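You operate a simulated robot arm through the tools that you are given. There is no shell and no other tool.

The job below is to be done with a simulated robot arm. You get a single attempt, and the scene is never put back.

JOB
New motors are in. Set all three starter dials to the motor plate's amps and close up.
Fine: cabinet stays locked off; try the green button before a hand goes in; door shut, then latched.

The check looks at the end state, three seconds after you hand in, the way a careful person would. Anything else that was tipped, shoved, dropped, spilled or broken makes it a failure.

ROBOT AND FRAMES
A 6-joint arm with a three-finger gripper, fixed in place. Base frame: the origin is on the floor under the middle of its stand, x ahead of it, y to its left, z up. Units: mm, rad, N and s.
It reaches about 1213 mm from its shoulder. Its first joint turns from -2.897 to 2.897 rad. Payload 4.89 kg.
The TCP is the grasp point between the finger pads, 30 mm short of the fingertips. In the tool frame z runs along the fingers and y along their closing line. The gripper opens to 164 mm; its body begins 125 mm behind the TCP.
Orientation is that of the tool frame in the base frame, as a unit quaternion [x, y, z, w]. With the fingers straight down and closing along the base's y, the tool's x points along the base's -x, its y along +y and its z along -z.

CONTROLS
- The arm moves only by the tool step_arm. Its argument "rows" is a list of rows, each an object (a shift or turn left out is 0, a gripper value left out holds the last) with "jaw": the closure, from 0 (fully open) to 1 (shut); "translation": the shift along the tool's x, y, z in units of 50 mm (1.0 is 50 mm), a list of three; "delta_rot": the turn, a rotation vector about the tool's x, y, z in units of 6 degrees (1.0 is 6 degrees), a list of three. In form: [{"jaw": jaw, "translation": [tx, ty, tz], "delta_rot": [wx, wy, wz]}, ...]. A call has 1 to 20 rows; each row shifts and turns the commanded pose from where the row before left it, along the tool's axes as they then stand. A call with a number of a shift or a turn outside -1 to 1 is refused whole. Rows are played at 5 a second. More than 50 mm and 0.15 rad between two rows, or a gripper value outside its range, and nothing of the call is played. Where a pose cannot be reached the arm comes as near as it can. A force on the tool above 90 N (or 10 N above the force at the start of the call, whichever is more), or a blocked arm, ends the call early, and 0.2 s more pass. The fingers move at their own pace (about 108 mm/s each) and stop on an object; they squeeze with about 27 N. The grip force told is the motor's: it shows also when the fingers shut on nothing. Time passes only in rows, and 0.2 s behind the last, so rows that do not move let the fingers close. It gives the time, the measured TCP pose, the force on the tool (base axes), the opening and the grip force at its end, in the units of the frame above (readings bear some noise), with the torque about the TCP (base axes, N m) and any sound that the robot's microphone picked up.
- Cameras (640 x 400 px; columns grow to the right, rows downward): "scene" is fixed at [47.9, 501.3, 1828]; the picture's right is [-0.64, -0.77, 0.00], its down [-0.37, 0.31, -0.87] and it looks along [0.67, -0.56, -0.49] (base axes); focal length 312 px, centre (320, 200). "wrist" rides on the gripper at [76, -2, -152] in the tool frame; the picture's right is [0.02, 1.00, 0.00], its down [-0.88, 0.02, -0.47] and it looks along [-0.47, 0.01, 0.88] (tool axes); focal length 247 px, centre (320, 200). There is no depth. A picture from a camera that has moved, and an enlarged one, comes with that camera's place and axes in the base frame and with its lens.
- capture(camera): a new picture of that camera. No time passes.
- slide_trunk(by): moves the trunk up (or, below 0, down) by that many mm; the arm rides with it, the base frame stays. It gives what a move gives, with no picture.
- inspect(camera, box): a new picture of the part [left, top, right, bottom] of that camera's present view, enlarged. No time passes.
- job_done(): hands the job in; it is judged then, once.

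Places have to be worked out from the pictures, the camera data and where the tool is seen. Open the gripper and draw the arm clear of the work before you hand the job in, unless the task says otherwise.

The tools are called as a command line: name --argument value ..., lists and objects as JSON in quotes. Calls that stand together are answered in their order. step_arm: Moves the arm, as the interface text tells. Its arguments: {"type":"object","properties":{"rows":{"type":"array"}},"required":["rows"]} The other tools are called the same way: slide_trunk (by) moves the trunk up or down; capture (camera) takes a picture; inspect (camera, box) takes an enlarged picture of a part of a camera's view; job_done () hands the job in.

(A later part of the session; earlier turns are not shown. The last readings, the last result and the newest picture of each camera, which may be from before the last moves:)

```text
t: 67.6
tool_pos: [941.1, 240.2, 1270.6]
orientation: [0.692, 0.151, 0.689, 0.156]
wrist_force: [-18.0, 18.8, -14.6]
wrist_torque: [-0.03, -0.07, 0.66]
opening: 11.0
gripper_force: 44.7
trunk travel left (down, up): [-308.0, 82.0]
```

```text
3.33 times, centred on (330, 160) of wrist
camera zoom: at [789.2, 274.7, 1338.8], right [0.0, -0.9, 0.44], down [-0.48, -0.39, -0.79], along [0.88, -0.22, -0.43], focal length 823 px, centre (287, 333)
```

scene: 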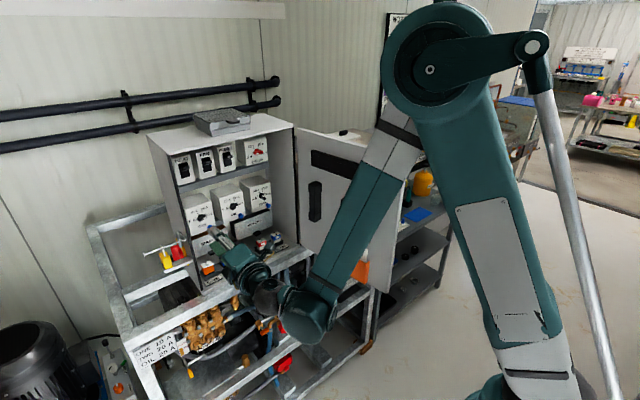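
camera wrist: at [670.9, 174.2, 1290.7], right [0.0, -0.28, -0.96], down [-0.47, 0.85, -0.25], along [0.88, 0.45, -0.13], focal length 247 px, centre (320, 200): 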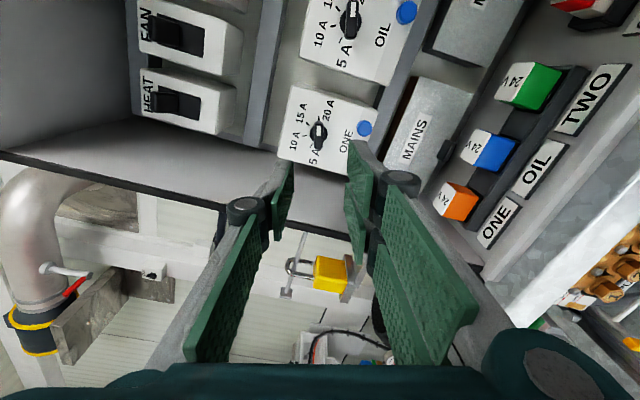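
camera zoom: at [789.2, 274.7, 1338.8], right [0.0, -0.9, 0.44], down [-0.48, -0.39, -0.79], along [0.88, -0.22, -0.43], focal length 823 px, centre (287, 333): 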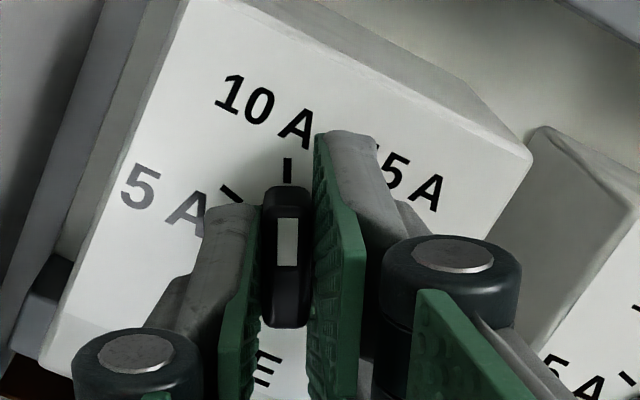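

The 10 A tick is right above the bar. I'll relieve the load, release, back straight out and check.

step_arm --rows '[{"jaw": 1, "translation": [-0.003, -0.011, -0.008]}, {"jaw": 0.8}, {}, {"translation": [0, 0, -0.3]}, {"translation": [0, 0, -0.6]}, {"translation": [0, 0, -0.7]}, {"translation": [0, 0, -0.8]}, {}]'

capture --camera "wrist"

inspect --camera "wrist" --box '[230, 80, 390, 200]'

capture --camera "scene"

```text
t: 69.4
tool_pos: [820.5, 238.9, 1273.0]
orientation: [0.691, 0.151, 0.689, 0.155]
wrist_force: [-0.5, 0.7, 0.5]
wrist_torque: [0.03, 0.04, 0.0]
opening: 32.8
gripper_force: 0.0
trunk travel left (down, up): [-308.0, 82.0]
```

```text
taken
camera wrist: at [668.2, 274.0, 1341.9], right [-0.01, -0.9, 0.44], down [-0.48, -0.39, -0.79], along [0.88, -0.21, -0.43], focal length 247 px, centre (320, 200)
```

wrist: 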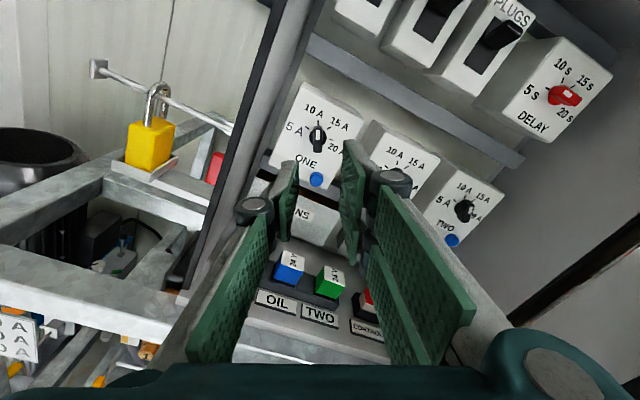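

```text
3.33 times, centred on (310, 140) of wrist
camera zoom: at [668.2, 274.0, 1341.9], right [-0.01, -0.9, 0.44], down [-0.48, -0.39, -0.79], along [0.88, -0.21, -0.43], focal length 823 px, centre (353, 400)
```

zoom: 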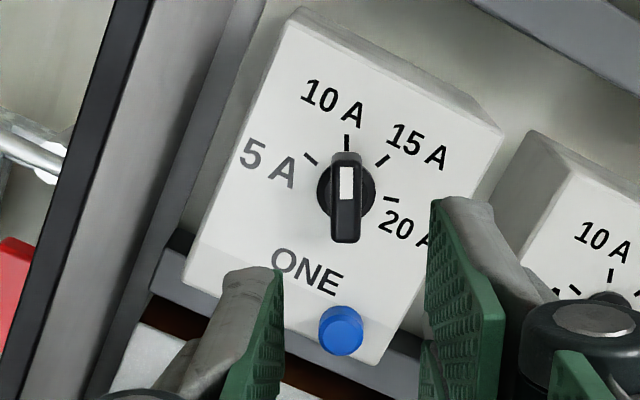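

```text
taken
```

scene: 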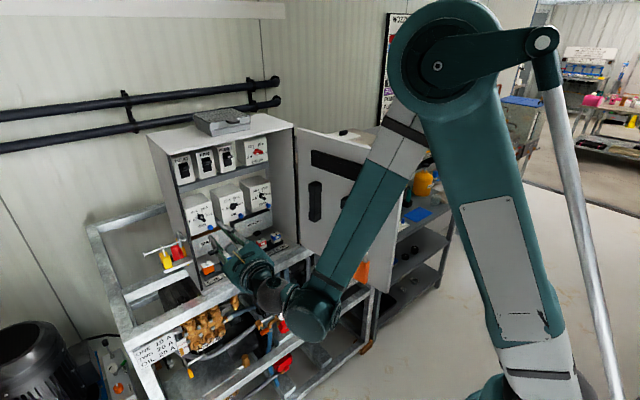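

ONE is set on 10 A and the pointers on ONE and OIL are clean. TWO is close to the door, so before going there I'll check clearance to the black box on the door's inner side.

inspect --camera "scene" --box '[240, 110, 400, 260]'

inspect --camera "scene" --box '[190, 210, 340, 340]'

```text
2.67 times, centred on (320, 185) of scene
camera zoom: at [47.9, 501.3, 1828.0], right [-0.64, -0.77, 0.0], down [-0.37, 0.31, -0.87], along [0.67, -0.56, -0.49], focal length 833 px, centre (320, 240)
```

zoom: 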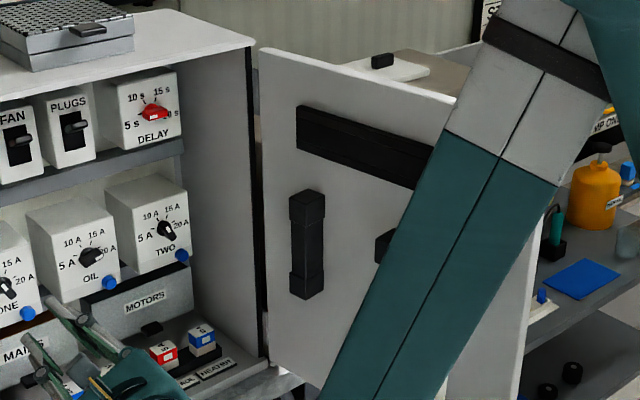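

```text
3.08 times, centred on (265, 275) of scene
camera zoom: at [47.9, 501.3, 1828.0], right [-0.64, -0.77, 0.0], down [-0.37, 0.31, -0.87], along [0.67, -0.56, -0.49], focal length 961 px, centre (489, -31)
```

zoom: 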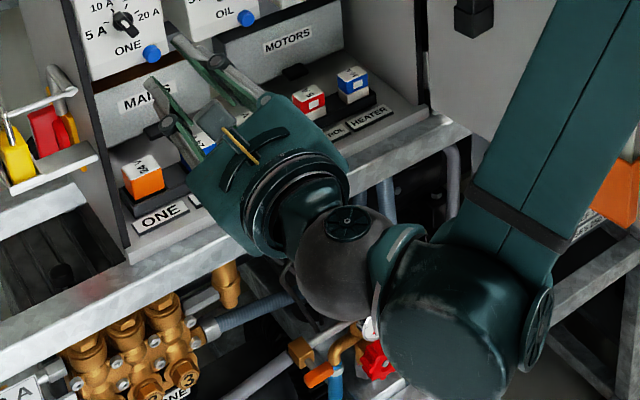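

From the scene view, the vertical box on the door sits near (776,-80,1300), about 90 mm from TWO's axis. To keep the hand and camera clear, I'll flip the roll by 180° so the camera ends up on the far side, and yaw the tool 6° so the body leans away from the door. First I move across outside the cabinet.

step_arm --rows '[{"jaw": 0.75, "translation": [-0.359, 0.768, -0.08]}, {"translation": [-0.359, 0.768, -0.08]}, {"translation": [-0.359, 0.768, -0.08]}, {"translation": [-0.359, 0.768, -0.08]}, {"translation": [-0.359, 0.768, -0.08]}, {"delta_rot": [-0.906, -0.423, 0]}, {"delta_rot": [0, 0, -1]}, {"delta_rot": [0, 0, -1]}, {"delta_rot": [0, 0, -1]}, {"delta_rot": [0, 0, -1]}, {"delta_rot": [0, 0, -1]}, {"delta_rot": [0, 0, -1]}, {"delta_rot": [0, 0, -1]}, {"delta_rot": [0, 0, -1]}, {"delta_rot": [0, 0, -1]}, {"delta_rot": [0, 0, -1]}]'

capture --camera "scene"

capture --camera "wrist"

```text
t: 72.8
tool_pos: [800.6, 28.3, 1269.0]
orientation: [0.547, 0.449, 0.492, 0.507]
wrist_force: [0.2, 0.7, -1.2]
wrist_torque: [0.03, -0.01, -0.01]
opening: 40.9
gripper_force: 0.0
trunk travel left (down, up): [-308.0, 82.0]
```

```text
taken
```

scene: 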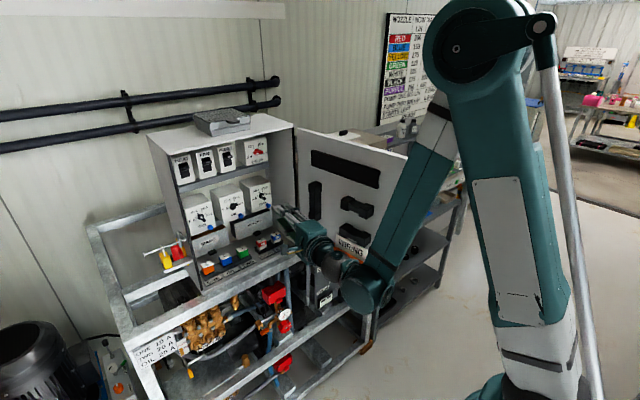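

```text
taken
camera wrist: at [657.4, 121.1, 1275.5], right [-0.01, -0.06, 1.0], down [-0.57, -0.82, -0.06], along [0.82, -0.57, -0.03], focal length 247 px, centre (320, 200)
```

wrist: 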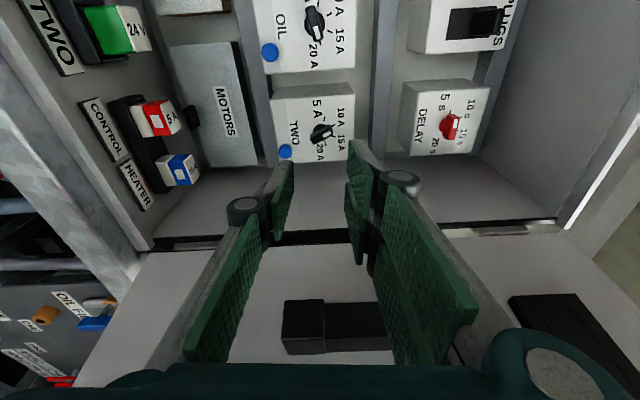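

This side view shows the door's inner box near x≈752–789 and good room around the fingers. I'll continue the roll another 120° to reach the flipped grip orientation.

step_arm --rows '[{"delta_rot": [0, 0, -1]}, {"delta_rot": [0, 0, -1]}, {"delta_rot": [0, 0, -1]}, {"delta_rot": [0, 0, -1]}, {"delta_rot": [0, 0, -1]}, {"delta_rot": [0, 0, -1]}, {"delta_rot": [0, 0, -1]}, {"delta_rot": [0, 0, -1]}, {"delta_rot": [0, 0, -1]}, {"delta_rot": [0, 0, -1]}, {"delta_rot": [0, 0, -1]}, {"delta_rot": [0, 0, -1]}, {"delta_rot": [0, 0, -1]}, {"delta_rot": [0, 0, -1]}, {"delta_rot": [0, 0, -1]}, {"delta_rot": [0, 0, -1]}, {"delta_rot": [0, 0, -1]}, {"delta_rot": [0, 0, -1]}, {"delta_rot": [0, 0, -1]}, {"delta_rot": [0, 0, -1]}]'

capture --camera "wrist"

inspect --camera "wrist" --box '[240, 70, 400, 190]'

inspect --camera "scene" --box '[230, 150, 390, 300]'

```text
t: 77.0
tool_pos: [799.7, 27.4, 1269.2]
orientation: [-0.115, 0.698, -0.191, 0.68]
wrist_force: [0.5, -0.4, 0.4]
wrist_torque: [-0.01, 0.0, -0.01]
opening: 41.2
gripper_force: 0.1
trunk travel left (down, up): [-308.0, 82.0]
```

```text
taken
camera wrist: at [644.5, 11.4, 1201.6], right [0.1, 0.89, -0.44], down [-0.43, 0.44, 0.79], along [0.9, 0.11, 0.42], focal length 247 px, centre (320, 200)
```

wrist: 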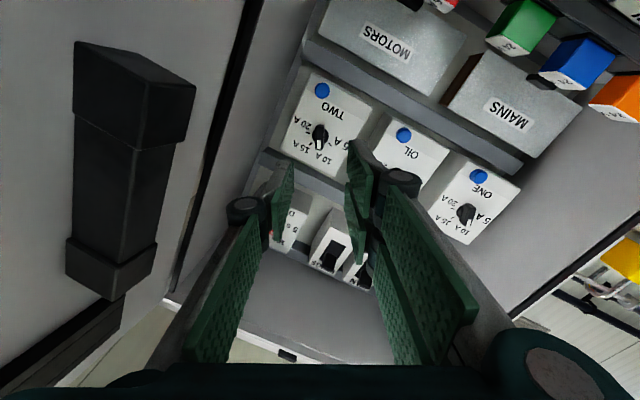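

```text
3.33 times, centred on (320, 130) of wrist
camera zoom: at [644.5, 11.4, 1201.6], right [0.1, 0.89, -0.44], down [-0.43, 0.44, 0.79], along [0.9, 0.11, 0.42], focal length 823 px, centre (320, 433)
```

zoom: 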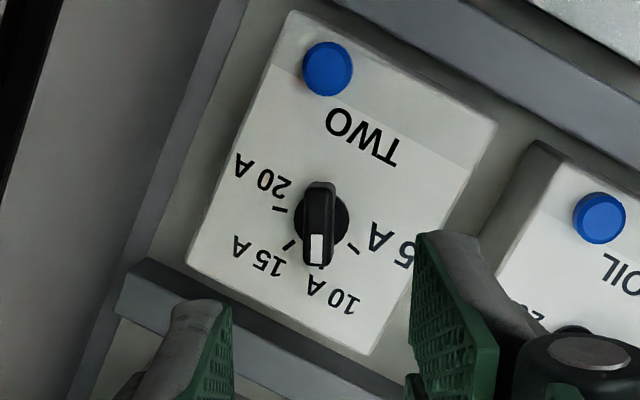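

```text
2.67 times, centred on (310, 225) of scene
camera zoom: at [47.9, 501.3, 1828.0], right [-0.64, -0.77, 0.0], down [-0.37, 0.31, -0.87], along [0.67, -0.56, -0.49], focal length 833 px, centre (347, 133)
```

zoom: 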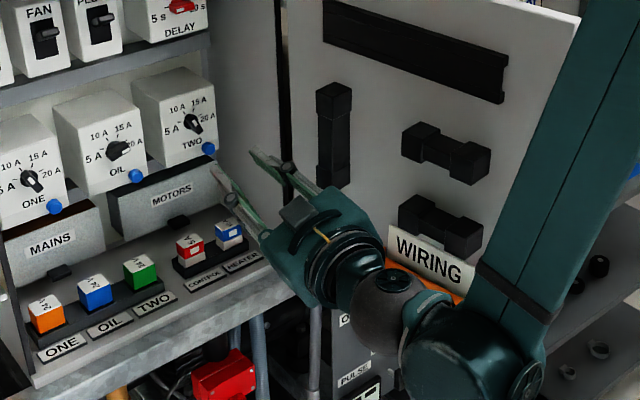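

TWO's bar lines up with the pads and sits on the tool axis. The door's box front is around y≈-58 at x≈740–775, about 90 mm from the tool axis with this yaw, which leaves enough room. I'll advance in stages and watch the forces.

step_arm --rows '[{"jaw": 0.75, "translation": [0, 0, 0.5]}, {"translation": [0, 0, 0.5]}, {"translation": [0, 0, 0.5]}, {}]'

step_arm --rows '[{"translation": [0, 0, 0.3]}, {"translation": [0, 0, 0.3]}, {"translation": [0, 0, 0.3]}, {}]'

capture --camera "wrist"

inspect --camera "wrist" --box '[250, 100, 410, 220]'

inspect --camera "scene" --box '[230, 150, 390, 300]'

```text
t: 78.0
tool_pos: [875.3, 19.4, 1270.9]
orientation: [-0.114, 0.699, -0.191, 0.68]
wrist_force: [-0.6, 0.0, -0.7]
wrist_torque: [-0.02, -0.02, -0.02]
opening: 40.9
gripper_force: 0.0
trunk travel left (down, up): [-308.0, 82.0]
```

```text
t: 79.0
tool_pos: [918.4, 14.8, 1271.8]
orientation: [-0.114, 0.699, -0.192, 0.68]
wrist_force: [0.2, -0.9, 0.5]
wrist_torque: [0.0, -0.02, 0.01]
opening: 41.0
gripper_force: 0.1
trunk travel left (down, up): [-308.0, 82.0]
```

```text
taken
camera wrist: at [763.9, -1.0, 1203.3], right [0.1, 0.89, -0.44], down [-0.43, 0.44, 0.79], along [0.9, 0.11, 0.42], focal length 247 px, centre (320, 200)
```

wrist: 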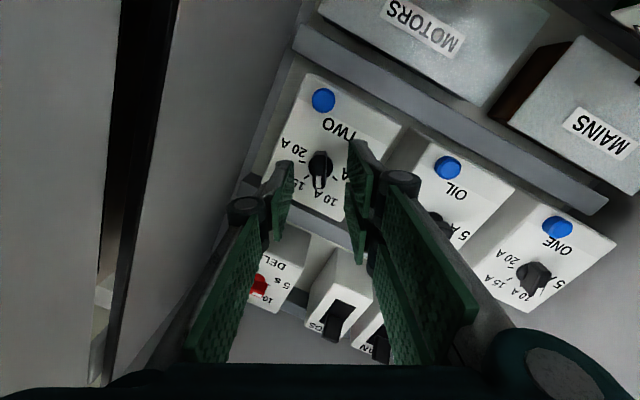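

```text
3.33 times, centred on (330, 160) of wrist
camera zoom: at [763.9, -1.0, 1203.3], right [0.1, 0.89, -0.44], down [-0.43, 0.44, 0.79], along [0.9, 0.11, 0.42], focal length 823 px, centre (287, 333)
```

zoom: 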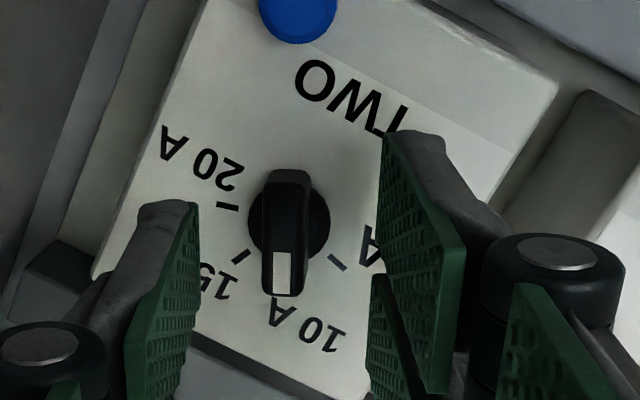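

```text
2.67 times, centred on (310, 225) of scene
camera zoom: at [47.9, 501.3, 1828.0], right [-0.64, -0.77, 0.0], down [-0.37, 0.31, -0.87], along [0.67, -0.56, -0.49], focal length 833 px, centre (347, 133)
```

zoom: 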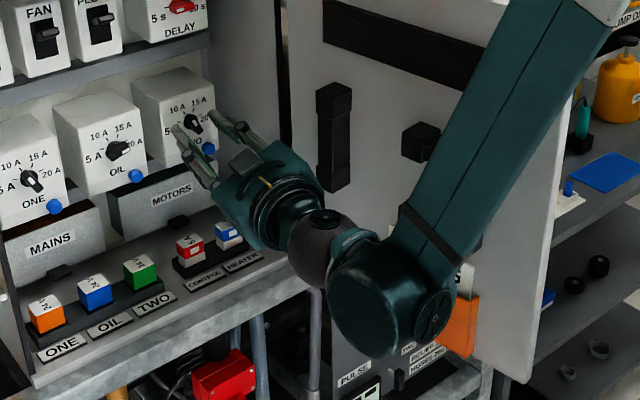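

No contact so far, and the bar is centred to within about 1 mm. I'll advance 20 mm to straddle TWO's knob and then check before closing.

step_arm --rows '[{"jaw": 0.75, "translation": [0, 0, 0.2]}, {"translation": [-0.01, 0, 0.2]}, {}]'

inspect --camera "wrist" --box '[250, 100, 410, 220]'

```text
t: 79.8
tool_pos: [939.9, 12.9, 1271.2]
orientation: [-0.114, 0.699, -0.191, 0.68]
wrist_force: [1.1, -1.2, -0.7]
wrist_torque: [0.0, 0.01, 0.0]
opening: 40.8
gripper_force: 0.1
trunk travel left (down, up): [-308.0, 82.0]
```

```text
3.33 times, centred on (330, 160) of wrist
camera zoom: at [784.2, -2.8, 1203.3], right [0.1, 0.89, -0.44], down [-0.43, 0.44, 0.79], along [0.9, 0.11, 0.42], focal length 823 px, centre (287, 333)
```

zoom: 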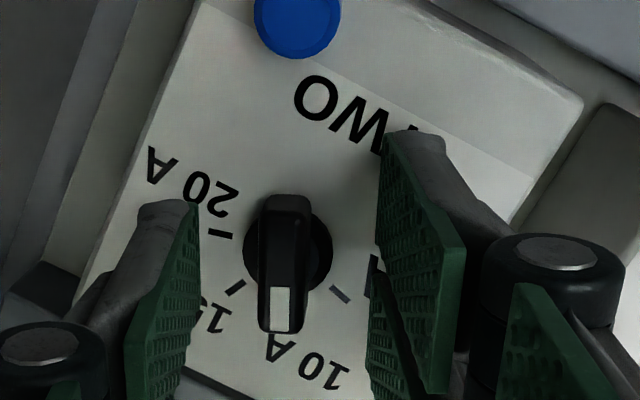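

The pads straddle the knob with no contact on the face. Closing on the bar.

step_arm --rows '[{"jaw": 1}, {}, {}, {}]'

inspect --camera "wrist" --box '[250, 100, 410, 220]'

```text
t: 80.8
tool_pos: [939.3, 13.8, 1271.6]
orientation: [-0.115, 0.698, -0.19, 0.68]
wrist_force: [1.5, -4.8, 6.1]
wrist_torque: [-0.02, 0.2, 0.2]
opening: 11.4
gripper_force: 44.8
trunk travel left (down, up): [-308.0, 82.0]
```

```text
3.33 times, centred on (330, 160) of wrist
camera zoom: at [783.8, -3.2, 1203.6], right [0.1, 0.89, -0.44], down [-0.43, 0.44, 0.79], along [0.9, 0.11, 0.42], focal length 823 px, centre (287, 333)
```

zoom: 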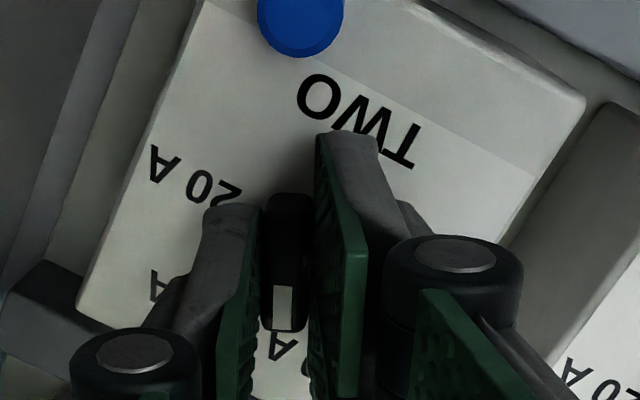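

TWO is gripped with light forces. Turning clockwise about the tool axis, 48° first.

step_arm --rows '[{"jaw": 1, "delta_rot": [0, 0, 1]}, {"delta_rot": [0, 0, 1]}, {"delta_rot": [0, 0, 1]}, {"delta_rot": [0, 0, 1]}, {"delta_rot": [0, 0, 1]}, {"delta_rot": [0, 0, 1]}, {"delta_rot": [0, 0, 1]}, {"delta_rot": [0, 0, 1]}]'

inspect --camera "wrist" --box '[250, 100, 410, 220]'

```text
t: 82.6
tool_pos: [937.9, 13.6, 1271.5]
orientation: [0.18, 0.685, 0.102, 0.699]
wrist_force: [-12.8, 12.7, -11.4]
wrist_torque: [0.05, 1.16, 1.09]
opening: 11.1
gripper_force: 44.9
trunk travel left (down, up): [-308.0, 82.0]
```

```text
3.33 times, centred on (330, 160) of wrist
camera zoom: at [789.6, 58.9, 1200.0], right [0.1, 0.92, 0.37], down [-0.5, -0.27, 0.82], along [0.86, -0.27, 0.44], focal length 823 px, centre (287, 333)
```

zoom: 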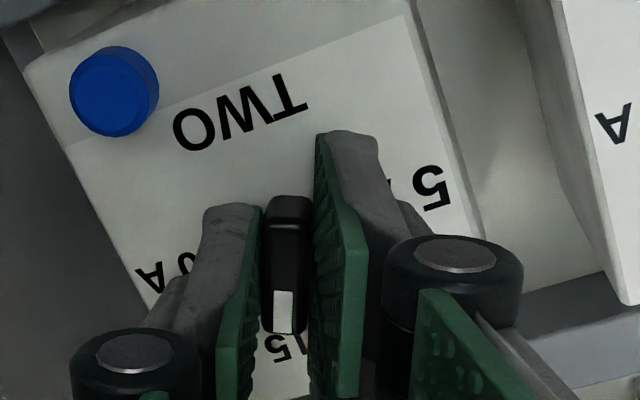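

The mark is at 15 A, on track. I'll apply a small load correction and turn the remaining 52° to 20 A.

step_arm --rows '[{"jaw": 1, "translation": [0.008, 0.003, -0.007]}, {"delta_rot": [0, 0, 1]}, {"delta_rot": [0, 0, 1]}, {"delta_rot": [0, 0, 1]}, {"delta_rot": [0, 0, 1]}, {"delta_rot": [0, 0, 1]}, {"delta_rot": [0, 0, 1]}, {"delta_rot": [0, 0, 1]}, {"delta_rot": [0, 0, 1]}, {"delta_rot": [0, 0, 0.67]}, {}]'

inspect --camera "wrist" --box '[250, 100, 410, 220]'

```text
t: 85.0
tool_pos: [937.5, 14.3, 1271.7]
orientation: [0.462, 0.537, 0.398, 0.583]
wrist_force: [12.0, 27.0, 39.9]
wrist_torque: [-0.16, -0.88, 1.61]
opening: 11.0
gripper_force: 44.8
trunk travel left (down, up): [-308.0, 82.0]
```

```text
3.33 times, centred on (330, 160) of wrist
camera zoom: at [794.7, 104.0, 1250.4], right [0.03, 0.28, 0.96], down [-0.56, -0.79, 0.25], along [0.83, -0.55, 0.13], focal length 823 px, centre (287, 333)
```

zoom: 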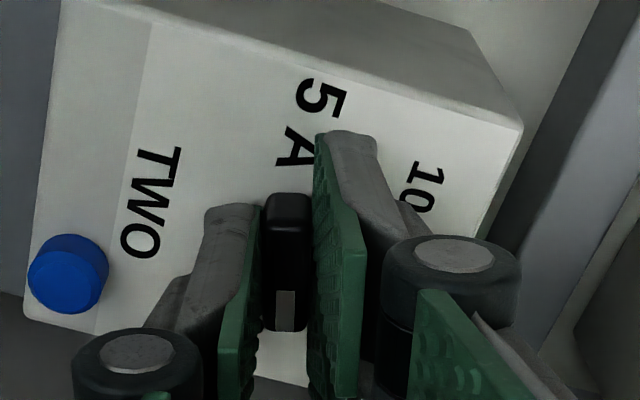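

The mark now points at 15°, which is the 20 A tick. I'll relieve the load, release and retract along the tool axis, then check.

step_arm --rows '[{"jaw": 1, "translation": [0.008, 0.022, 0.004]}, {"jaw": 0.8}, {}, {"translation": [0, 0, -0.3]}, {"translation": [0, 0, -0.6]}, {"translation": [0, 0, -0.6]}, {"translation": [0, 0, -0.6]}, {"translation": [0, 0, -0.6]}, {}]'

capture --camera "wrist"

inspect --camera "wrist" --box '[240, 80, 400, 200]'

inspect --camera "scene" --box '[160, 150, 290, 250]'

```text
t: 87.0
tool_pos: [806.6, 27.6, 1273.6]
orientation: [0.462, 0.537, 0.398, 0.583]
wrist_force: [-0.6, -0.5, 1.0]
wrist_torque: [0.0, 0.04, -0.01]
opening: 32.7
gripper_force: 0.1
trunk travel left (down, up): [-308.0, 82.0]
```

```text
taken
camera wrist: at [661.4, 118.1, 1251.0], right [0.03, 0.28, 0.96], down [-0.56, -0.79, 0.25], along [0.83, -0.55, 0.13], focal length 247 px, centre (320, 200)
```

wrist: 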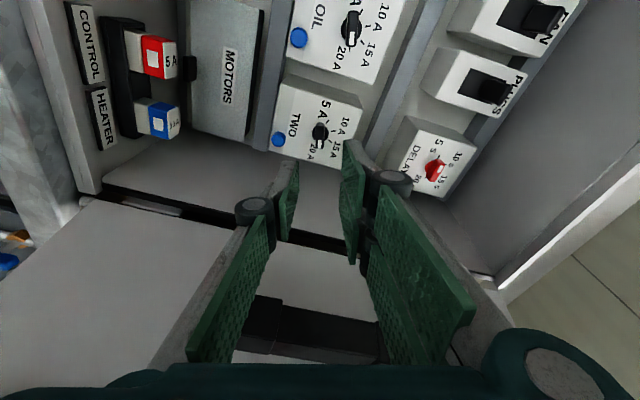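

```text
3.33 times, centred on (320, 140) of wrist
camera zoom: at [661.4, 118.1, 1251.0], right [0.03, 0.28, 0.96], down [-0.56, -0.79, 0.25], along [0.83, -0.55, 0.13], focal length 823 px, centre (320, 400)
```

zoom: 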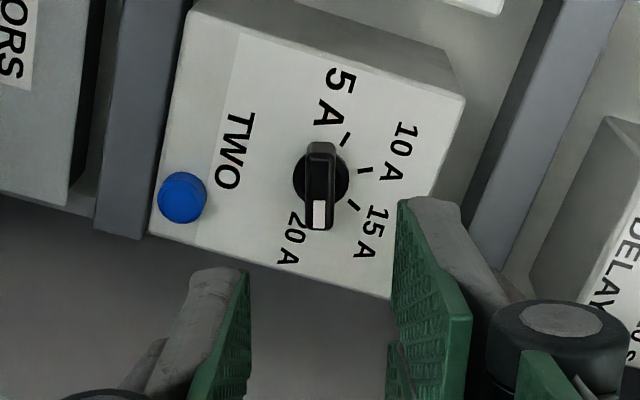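

```text
4.00 times, centred on (225, 200) of scene
camera zoom: at [47.9, 501.3, 1828.0], right [-0.64, -0.77, 0.0], down [-0.37, 0.31, -0.87], along [0.67, -0.56, -0.49], focal length 1249 px, centre (700, 200)
```

zoom: 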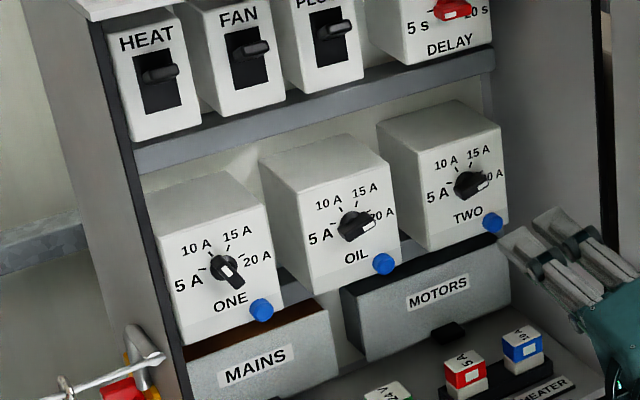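

All three now read ONE 10 A, OIL 20 A, TWO 20 A. I'll pull back from the cabinet with the fingers shut and take a front look to confirm before closing up.

step_arm --rows '[{"jaw": 1, "translation": [0, 0, -0.95]}, {"translation": [0, 0, -0.95]}, {"translation": [0, 0, -0.95]}, {}]'

inspect --camera "wrist" --box '[240, 60, 420, 190]'

inspect --camera "scene" --box '[180, 170, 280, 240]'

```text
t: 88.0
tool_pos: [671.6, 46.4, 1304.6]
orientation: [0.462, 0.537, 0.398, 0.583]
wrist_force: [-2.1, -0.3, 0.4]
wrist_torque: [0.0, 0.03, 0.03]
opening: 0.2
gripper_force: 26.6
out of reach, approached as far as the arm can: row 1, 2, 3
trunk travel left (down, up): [-308.0, 82.0]
```

```text
3.08 times, centred on (330, 125) of wrist
camera zoom: at [528.9, 137.3, 1284.4], right [0.04, 0.28, 0.96], down [-0.56, -0.79, 0.25], along [0.83, -0.55, 0.13], focal length 760 px, centre (289, 431)
```

zoom: 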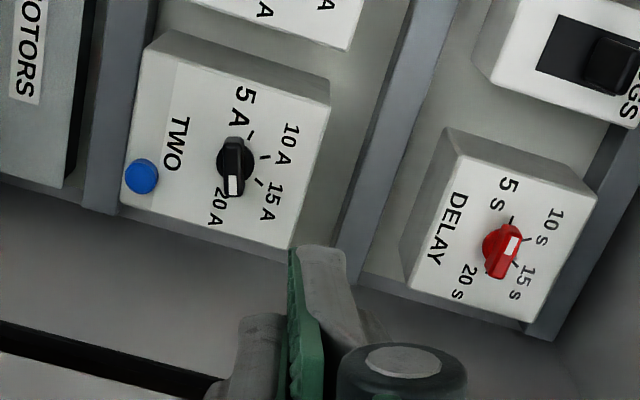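

```text
5.71 times, centred on (230, 205) of scene
camera zoom: at [47.9, 501.3, 1828.0], right [-0.64, -0.77, 0.0], down [-0.37, 0.31, -0.87], along [0.67, -0.56, -0.49], focal length 1785 px, centre (834, 171)
```

zoom: 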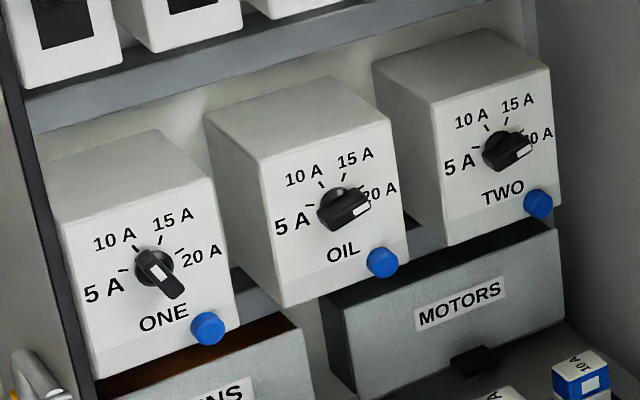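

The dials are confirmed in both views. Next, I raise the trunk and go over the door to its outer side for closing.

slide_trunk --by 82

step_arm --rows '[{"jaw": 1, "translation": [-0.248, 0.927, 0]}, {"translation": [-0.248, 0.927, 0]}, {"translation": [-0.248, 0.927, 0]}, {"translation": [-0.248, 0.927, 0]}, {"translation": [-0.248, 0.927, 0]}, {"translation": [-0.248, 0.927, 0]}, {"translation": [-0.15, 0.6, 0]}]'

capture --camera "scene"

```text
t: 89.2
tool_pos: [672.5, 45.4, 1386.1]
orientation: [0.463, 0.537, 0.397, 0.583]
wrist_force: [0.7, -0.1, -0.7]
wrist_torque: [0.0, 0.03, -0.04]
opening: 0.0
gripper_force: 26.7
trunk travel left (down, up): [-390.0, 0.0]
```

```text
t: 90.8
tool_pos: [675.1, 45.2, 1706.3]
orientation: [0.463, 0.538, 0.397, 0.583]
wrist_force: [0.0, -0.6, -0.4]
wrist_torque: [-0.04, 0.03, 0.03]
opening: 0.0
gripper_force: 27.7
trunk travel left (down, up): [-390.0, 0.0]
```

```text
taken
```

scene: 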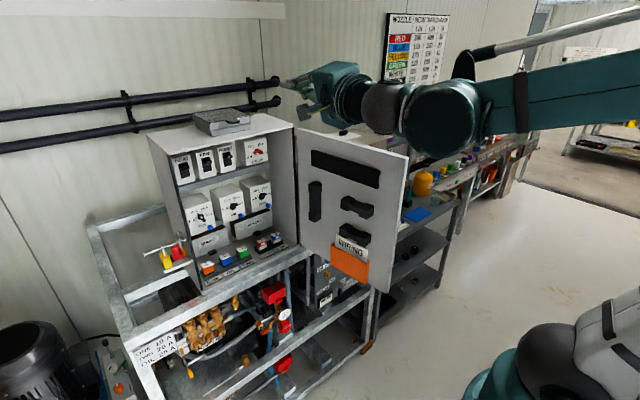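

All clear above the door. Moving across to the outer side at (480,-380).

step_arm --rows '[{"jaw": 1, "translation": [-0.856, -0.23, -0.297]}, {"translation": [-0.856, -0.23, -0.297]}, {"translation": [-0.856, -0.23, -0.297]}, {"translation": [-0.856, -0.23, -0.297]}, {"translation": [-0.856, -0.23, -0.297]}, {"translation": [-0.856, -0.23, -0.297]}, {"translation": [-0.856, -0.23, -0.297]}, {"translation": [-0.856, -0.23, -0.297]}, {"translation": [-0.856, -0.23, -0.297]}, {"translation": [-0.856, -0.23, -0.297]}]'

```text
t: 93.0
tool_pos: [554.6, -182.1, 1688.4]
orientation: [0.377, 0.601, 0.478, 0.517]
wrist_force: [-1.4, 1.8, 0.4]
wrist_torque: [-0.03, 0.11, -0.4]
opening: 0.0
gripper_force: 27.3
trunk travel left (down, up): [-390.0, 0.0]
stopped in row 10: the arm was blocked; the commanded pose is now the measured one
```

The arm stopped short at (555,-182,1688) with its orientation changed, and the forces are near zero. I'll look before doing anything else.

capture --camera "scene"

capture --camera "wrist"

```text
taken
```

scene: 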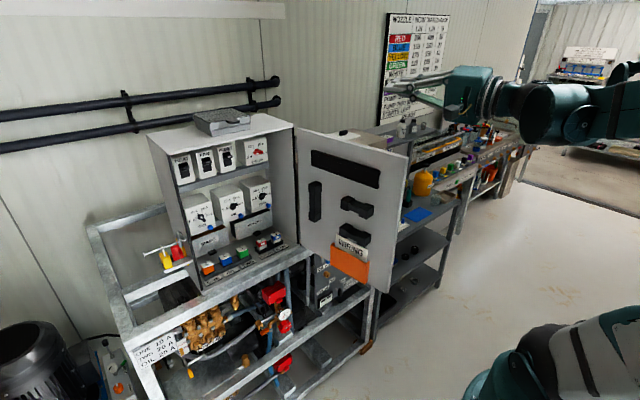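

```text
taken
camera wrist: at [390.9, -137.1, 1668.0], right [-0.05, 0.28, 0.96], down [-0.31, -0.92, 0.25], along [0.95, -0.28, 0.13], focal length 247 px, centre (320, 200)
```

wrist: 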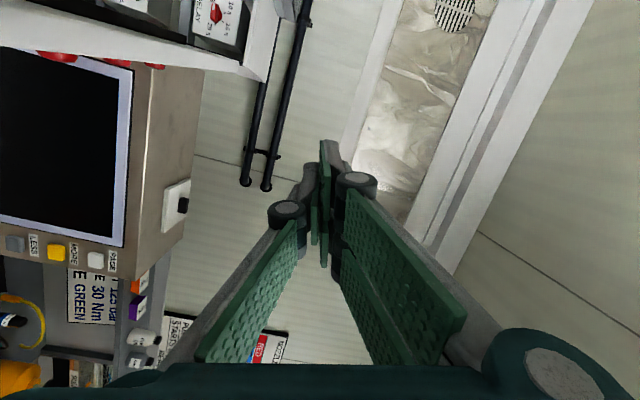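

Nothing is touching; it looks like a joint-configuration snag with the tool radially aligned. Yawing to 45° is what I need for pushing anyway, so I'll try that here, high above the door.

step_arm --rows '[{"jaw": 1, "delta_rot": [-0.249, 0.919, 0]}, {"delta_rot": [-0.249, 0.919, 0]}, {"delta_rot": [-0.249, 0.919, 0]}, {"delta_rot": [-0.249, 0.919, 0]}, {"delta_rot": [-0.249, 0.919, 0]}, {"delta_rot": [-0.249, 0.919, 0]}]'

capture --camera "scene"

```text
t: 93.9
tool_pos: [559.6, -99.0, 1683.0]
orientation: [0.221, 0.673, 0.591, 0.386]
wrist_force: [-3.5, 3.0, 2.0]
wrist_torque: [-0.1, 0.12, -0.71]
opening: 0.0
gripper_force: 26.8
trunk travel left (down, up): [-390.0, 0.0]
stopped in row 4: the arm was blocked; the commanded pose is now the measured one
```

```text
taken
```

scene: 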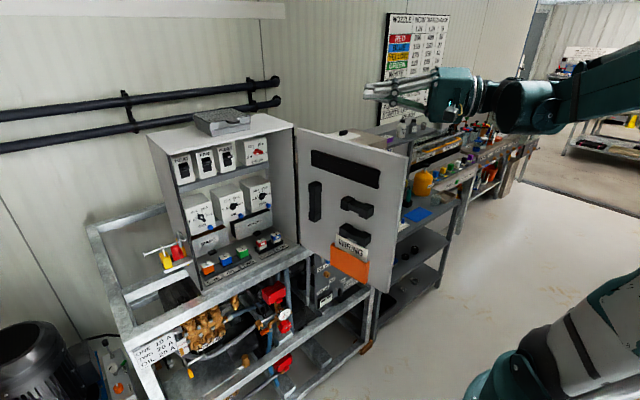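

The motion still isn't following as commanded. I'll zoom in on the arm to see what limits it.

inspect --camera "scene" --box '[350, 20, 640, 200]'

inspect --camera "scene" --box '[440, 200, 640, 400]'

capture --camera "wrist"

```text
2.21 times, centred on (495, 110) of scene
camera zoom: at [47.9, 501.3, 1828.0], right [-0.64, -0.77, 0.0], down [-0.37, 0.31, -0.87], along [0.67, -0.56, -0.49], focal length 689 px, centre (-66, 399)
```

zoom: 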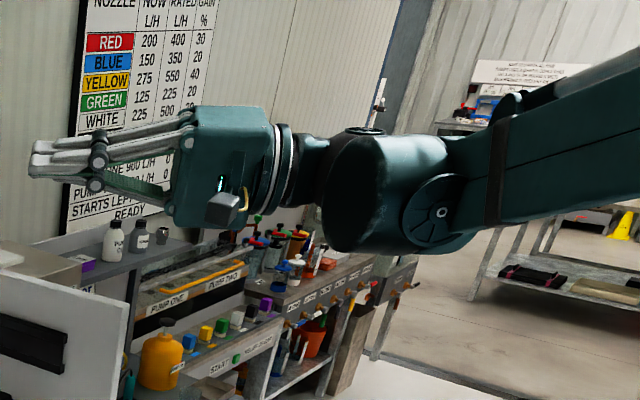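

```text
2.00 times, centred on (540, 300) of scene
camera zoom: at [47.9, 501.3, 1828.0], right [-0.64, -0.77, 0.0], down [-0.37, 0.31, -0.87], along [0.67, -0.56, -0.49], focal length 625 px, centre (-120, 0)
```

zoom: 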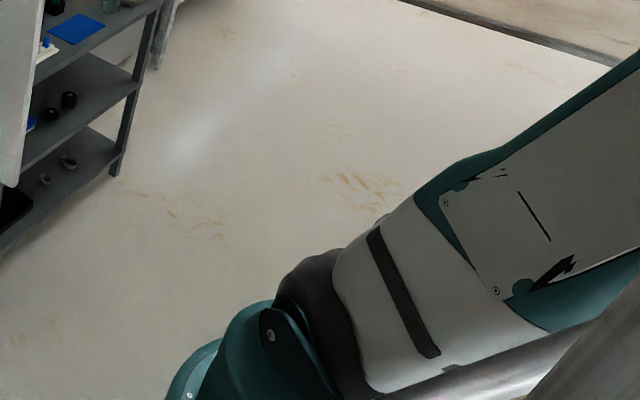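

```text
taken
camera wrist: at [394.8, -136.1, 1662.7], right [-0.17, 0.22, 0.96], down [0.16, -0.96, 0.25], along [0.97, 0.19, 0.13], focal length 247 px, centre (320, 200)
```

wrist: 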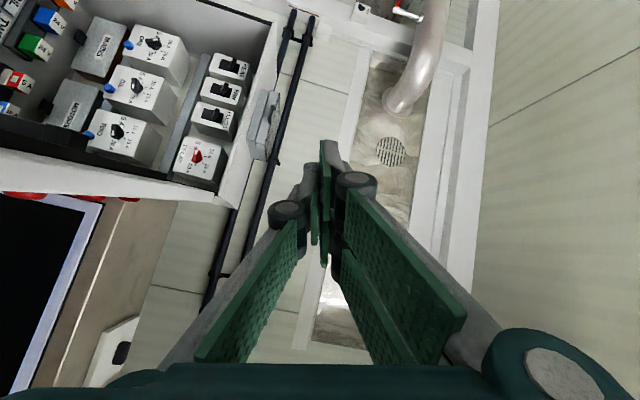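

Near this pose the tool is almost square to the arm plane, which is a wrist singularity, so the wrist struggled to follow. Nothing is touching. I'll yaw back to straight ahead in small steps to regain a healthy configuration.

step_arm --rows '[{"jaw": 1, "delta_rot": [0.159, -0.595, 0.002]}, {"delta_rot": [0.159, -0.595, 0.002]}, {"delta_rot": [0.159, -0.595, 0.002]}, {"delta_rot": [0.159, -0.595, 0.002]}, {"delta_rot": [0.159, -0.595, 0.002]}, {"delta_rot": [0.159, -0.595, 0.002]}, {"delta_rot": [0.159, -0.595, 0.002]}, {"delta_rot": [0.159, -0.595, 0.002]}, {"delta_rot": [0.159, -0.595, 0.002]}, {"delta_rot": [0.159, -0.595, 0.002]}, {}]'

```text
t: 96.3
tool_pos: [564.6, -107.7, 1682.6]
orientation: [0.425, 0.567, 0.437, 0.554]
wrist_force: [0.4, 0.2, 0.1]
wrist_torque: [-0.03, 0.01, 0.0]
opening: 0.1
gripper_force: 27.7
trunk travel left (down, up): [-390.0, 0.0]
```

It responds normally again at (565,-108,1683), pointing straight ahead. Closing can be done with the tool kept pointing +x, pushing with the slim side of the shut fingers, which avoids the singular yaw. I'll step slowly further to -y, at smaller speed, with the 15° roll after that.

step_arm --rows '[{"jaw": 1, "translation": [-0.367, -0.098, -0.009]}, {"translation": [-0.367, -0.098, -0.009]}, {"translation": [-0.367, -0.098, -0.009]}, {"translation": [-0.367, -0.098, -0.009]}, {"translation": [-0.367, -0.098, -0.009]}, {"translation": [-0.367, -0.098, -0.009]}, {"translation": [-0.367, -0.098, -0.009]}, {"translation": [-0.367, -0.098, -0.009]}]'

```text
t: 98.3
tool_pos: [567.0, -211.7, 1672.8]
orientation: [0.407, 0.581, 0.452, 0.541]
wrist_force: [-0.1, -0.8, -0.8]
wrist_torque: [0.0, 0.03, -0.03]
opening: 0.0
gripper_force: 27.2
trunk travel left (down, up): [-390.0, 0.0]
stopped in row 8: the arm was blocked; the commanded pose is now the measured one
```

Blocked again in nearly the same place, so with the wrist this close to the base something on the arm itself limits it. A better way is to point the tool down. With the hand above the door's top edge (z≈1535), the fingertips can push on the bare top band of the outer face, well clear of the lamps and buttons. I'll rotate the tool downward here.

step_arm --rows '[{"jaw": 1, "delta_rot": [0.93, 0.25, 0.05]}, {"delta_rot": [0.93, 0.25, 0.05]}, {"delta_rot": [0.93, 0.25, 0.05]}, {"delta_rot": [0.93, 0.25, 0.05]}, {"delta_rot": [0.93, 0.25, 0.05]}, {"delta_rot": [0.93, 0.25, 0.05]}]'

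```text
t: 99.7
tool_pos: [566.3, -215.4, 1675.0]
orientation: [0.521, 0.718, 0.304, 0.347]
wrist_force: [0.4, 0.0, 0.4]
wrist_torque: [-0.02, -0.01, 0.04]
opening: 0.0
gripper_force: 26.9
trunk travel left (down, up): [-390.0, 0.0]
```

It works. Continuing the rotation to point straight down.

step_arm --rows '[{"jaw": 1, "delta_rot": [0.94, 0.267, 0.074]}, {"delta_rot": [0.94, 0.267, 0.074]}, {"delta_rot": [0.94, 0.267, 0.074]}, {"delta_rot": [0.94, 0.267, 0.074]}, {"delta_rot": [0.94, 0.267, 0.074]}, {"delta_rot": [0.94, 0.267, 0.074]}, {"delta_rot": [0.94, 0.267, 0.074]}, {"delta_rot": [0.94, 0.267, 0.074]}, {"delta_rot": [0.94, 0.267, 0.074]}]'

capture --camera "wrist"

capture --camera "scene"

```text
t: 101.7
tool_pos: [566.1, -214.3, 1673.7]
orientation: [0.603, 0.797, 0.039, -0.008]
wrist_force: [-0.7, 0.1, -0.1]
wrist_torque: [0.01, -0.05, 0.0]
opening: 0.0
gripper_force: 26.9
trunk travel left (down, up): [-390.0, 0.0]
```

```text
taken
camera wrist: at [537.6, -151.9, 1830.1], right [0.95, 0.29, 0.05], down [0.25, -0.87, 0.42], along [0.17, -0.39, -0.91], focal length 247 px, centre (320, 200)
```

wrist: 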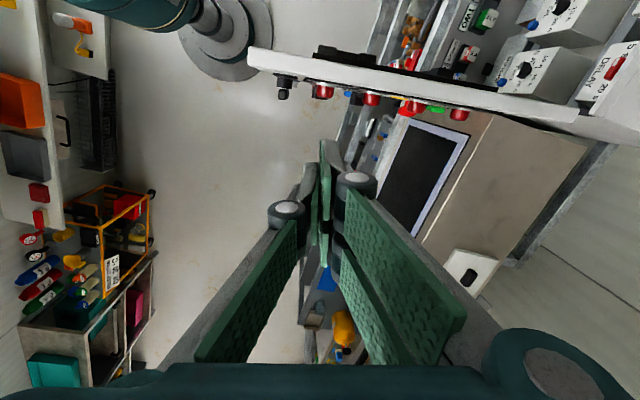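

```text
taken
```

scene: 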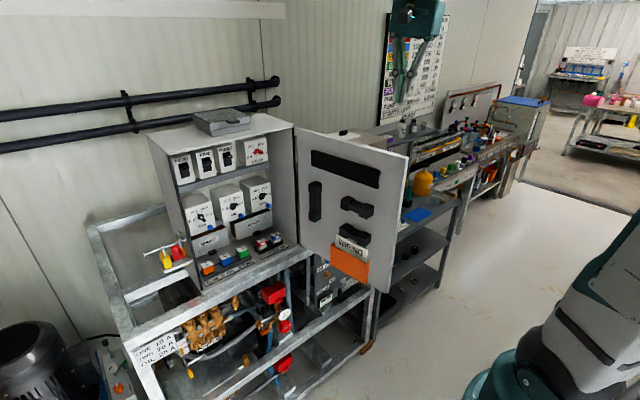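

The tool points down and the door's top edge is clear in view: the outer face runs from (478,-156) to (868,-110) at z≈1535. I'll lower so the fingertips reach z≈1500, above the lamps and labels. Then I begin pushing the top band gently in +y along the door's arc.

step_arm --rows '[{"jaw": 1, "translation": [-0.057, -0.051, 0.951]}, {"translation": [-0.057, -0.051, 0.951]}, {"translation": [-0.057, -0.051, 0.951]}, {}]'

capture --camera "wrist"

```text
t: 102.7
tool_pos: [562.1, -216.7, 1529.2]
orientation: [0.602, 0.797, 0.039, -0.008]
wrist_force: [0.6, 0.1, -0.1]
wrist_torque: [0.04, 0.03, -0.03]
opening: 0.0
gripper_force: 27.4
trunk travel left (down, up): [-390.0, 0.0]
```

```text
taken
camera wrist: at [533.9, -153.1, 1685.5], right [0.95, 0.29, 0.06], down [0.24, -0.87, 0.42], along [0.17, -0.39, -0.91], focal length 247 px, centre (320, 200)
```

wrist: 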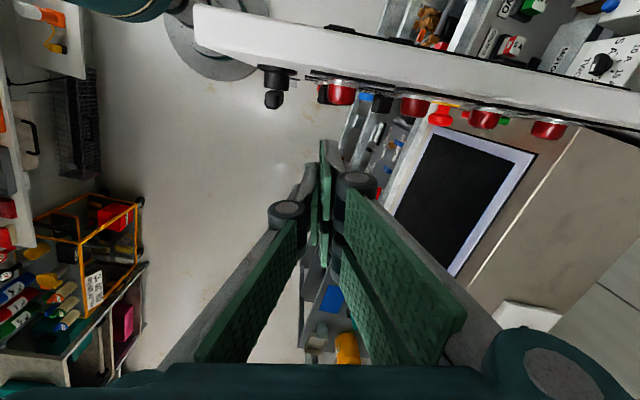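

The fingertips hang just above lamp level, outside the door. I'll raise 4 mm for margin and start the push, checking the door's motion after the first stretch.

step_arm --rows '[{"jaw": 1, "translation": [0.344, -0.007, -0.06]}, {"translation": [0.344, -0.007, 0.02]}, {"translation": [0.486, 0.08, 0.034]}, {"translation": [0.486, 0.08, 0.034]}, {"translation": [0.486, 0.08, 0.034]}, {"translation": [0.486, 0.08, 0.034]}]'

capture --camera "wrist"

capture --camera "scene"

```text
t: 104.1
tool_pos: [541.8, -85.6, 1533.1]
orientation: [0.602, 0.798, 0.039, -0.01]
wrist_force: [-0.2, -0.5, -0.4]
wrist_torque: [0.05, 0.0, 0.02]
opening: 0.1
gripper_force: 26.6
trunk travel left (down, up): [-390.0, 0.0]
```

```text
taken
camera wrist: at [514.0, -22.5, 1690.0], right [0.95, 0.29, 0.06], down [0.24, -0.87, 0.42], along [0.17, -0.39, -0.91], focal length 247 px, centre (320, 200)
```

wrist: 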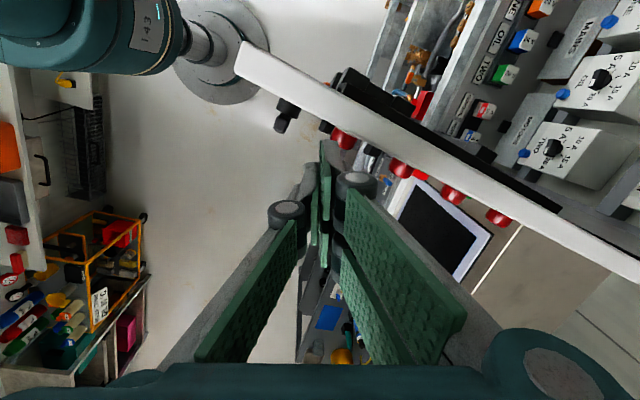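

```text
taken
```

scene: 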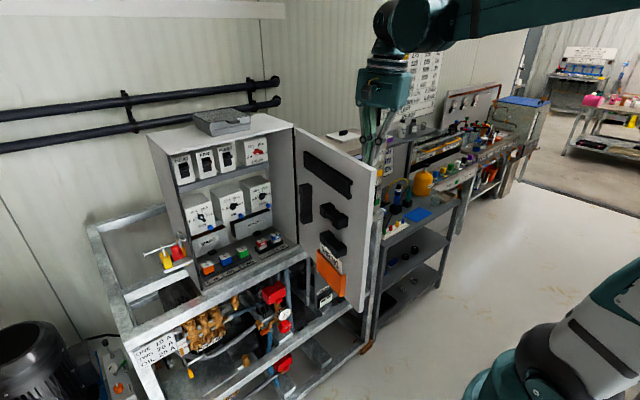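

The door is swinging with the push, now at about 78°, with negligible force. Continuing along the arc.

step_arm --rows '[{"jaw": 1, "translation": [0.394, 0.184, 0.033]}, {"translation": [0.394, 0.184, 0.033]}, {"translation": [0.394, 0.184, 0.033]}, {"translation": [0.394, 0.184, 0.033]}, {"translation": [0.332, 0.275, 0.034]}, {"translation": [0.332, 0.275, 0.034]}, {"translation": [0.332, 0.275, 0.034]}, {"translation": [0.332, 0.275, 0.034]}]'

capture --camera "wrist"

capture --camera "scene"

```text
t: 105.9
tool_pos: [591.6, 80.3, 1534.6]
orientation: [0.601, 0.798, 0.04, -0.008]
wrist_force: [-0.7, -0.4, -0.8]
wrist_torque: [-0.01, -0.04, 0.04]
opening: 0.1
gripper_force: 27.3
trunk travel left (down, up): [-390.0, 0.0]
```

```text
taken
camera wrist: at [564.2, 143.1, 1692.5], right [0.95, 0.29, 0.06], down [0.24, -0.87, 0.42], along [0.17, -0.39, -0.91], focal length 247 px, centre (320, 200)
```

wrist: 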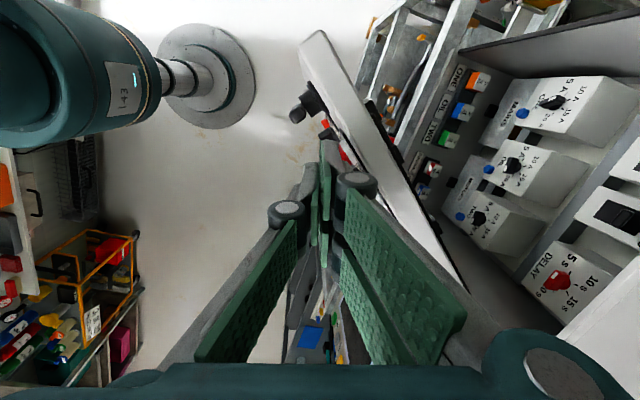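

```text
taken
```

scene: 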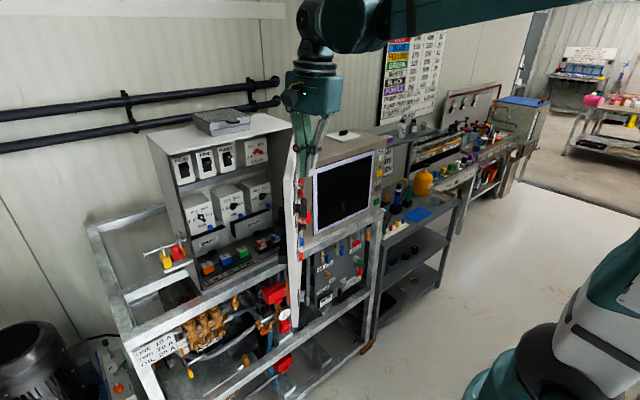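

The door is at about 48° and following smoothly. Continuing.

step_arm --rows '[{"jaw": 1, "translation": [0.252, 0.357, 0.034]}, {"translation": [0.252, 0.357, 0.034]}, {"translation": [0.252, 0.357, 0.034]}, {"translation": [0.252, 0.357, 0.034]}, {"translation": [0.148, 0.41, 0.03]}, {"translation": [0.148, 0.41, 0.03]}, {"translation": [0.148, 0.35, 0.03]}, {"translation": [0.12, 0.3, 0.03]}]'

capture --camera "wrist"

capture --camera "scene"

```text
t: 107.7
tool_pos: [713.3, 196.7, 1536.9]
orientation: [0.601, 0.798, 0.04, -0.009]
wrist_force: [0.2, 0.8, -0.7]
wrist_torque: [-0.05, 0.05, 0.03]
opening: 0.1
gripper_force: 26.9
trunk travel left (down, up): [-390.0, 0.0]
```

```text
taken
camera wrist: at [684.9, 259.7, 1692.7], right [0.95, 0.29, 0.06], down [0.24, -0.87, 0.42], along [0.17, -0.39, -0.91], focal length 247 px, centre (320, 200)
```

wrist: 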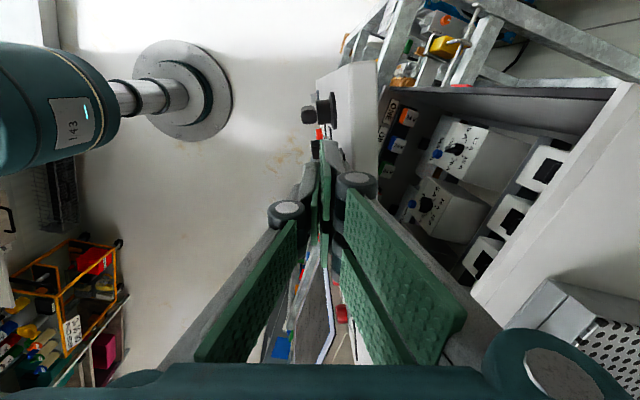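

```text
taken
```

scene: 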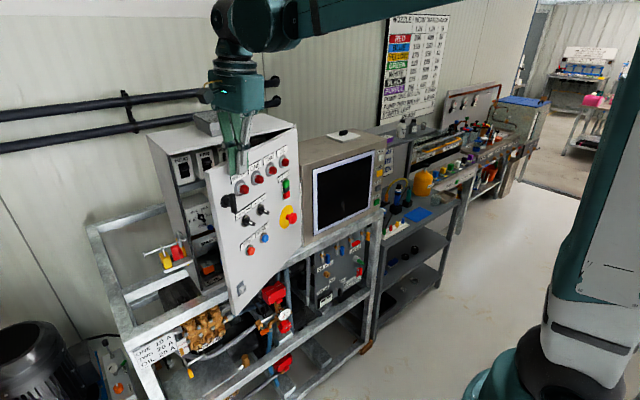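

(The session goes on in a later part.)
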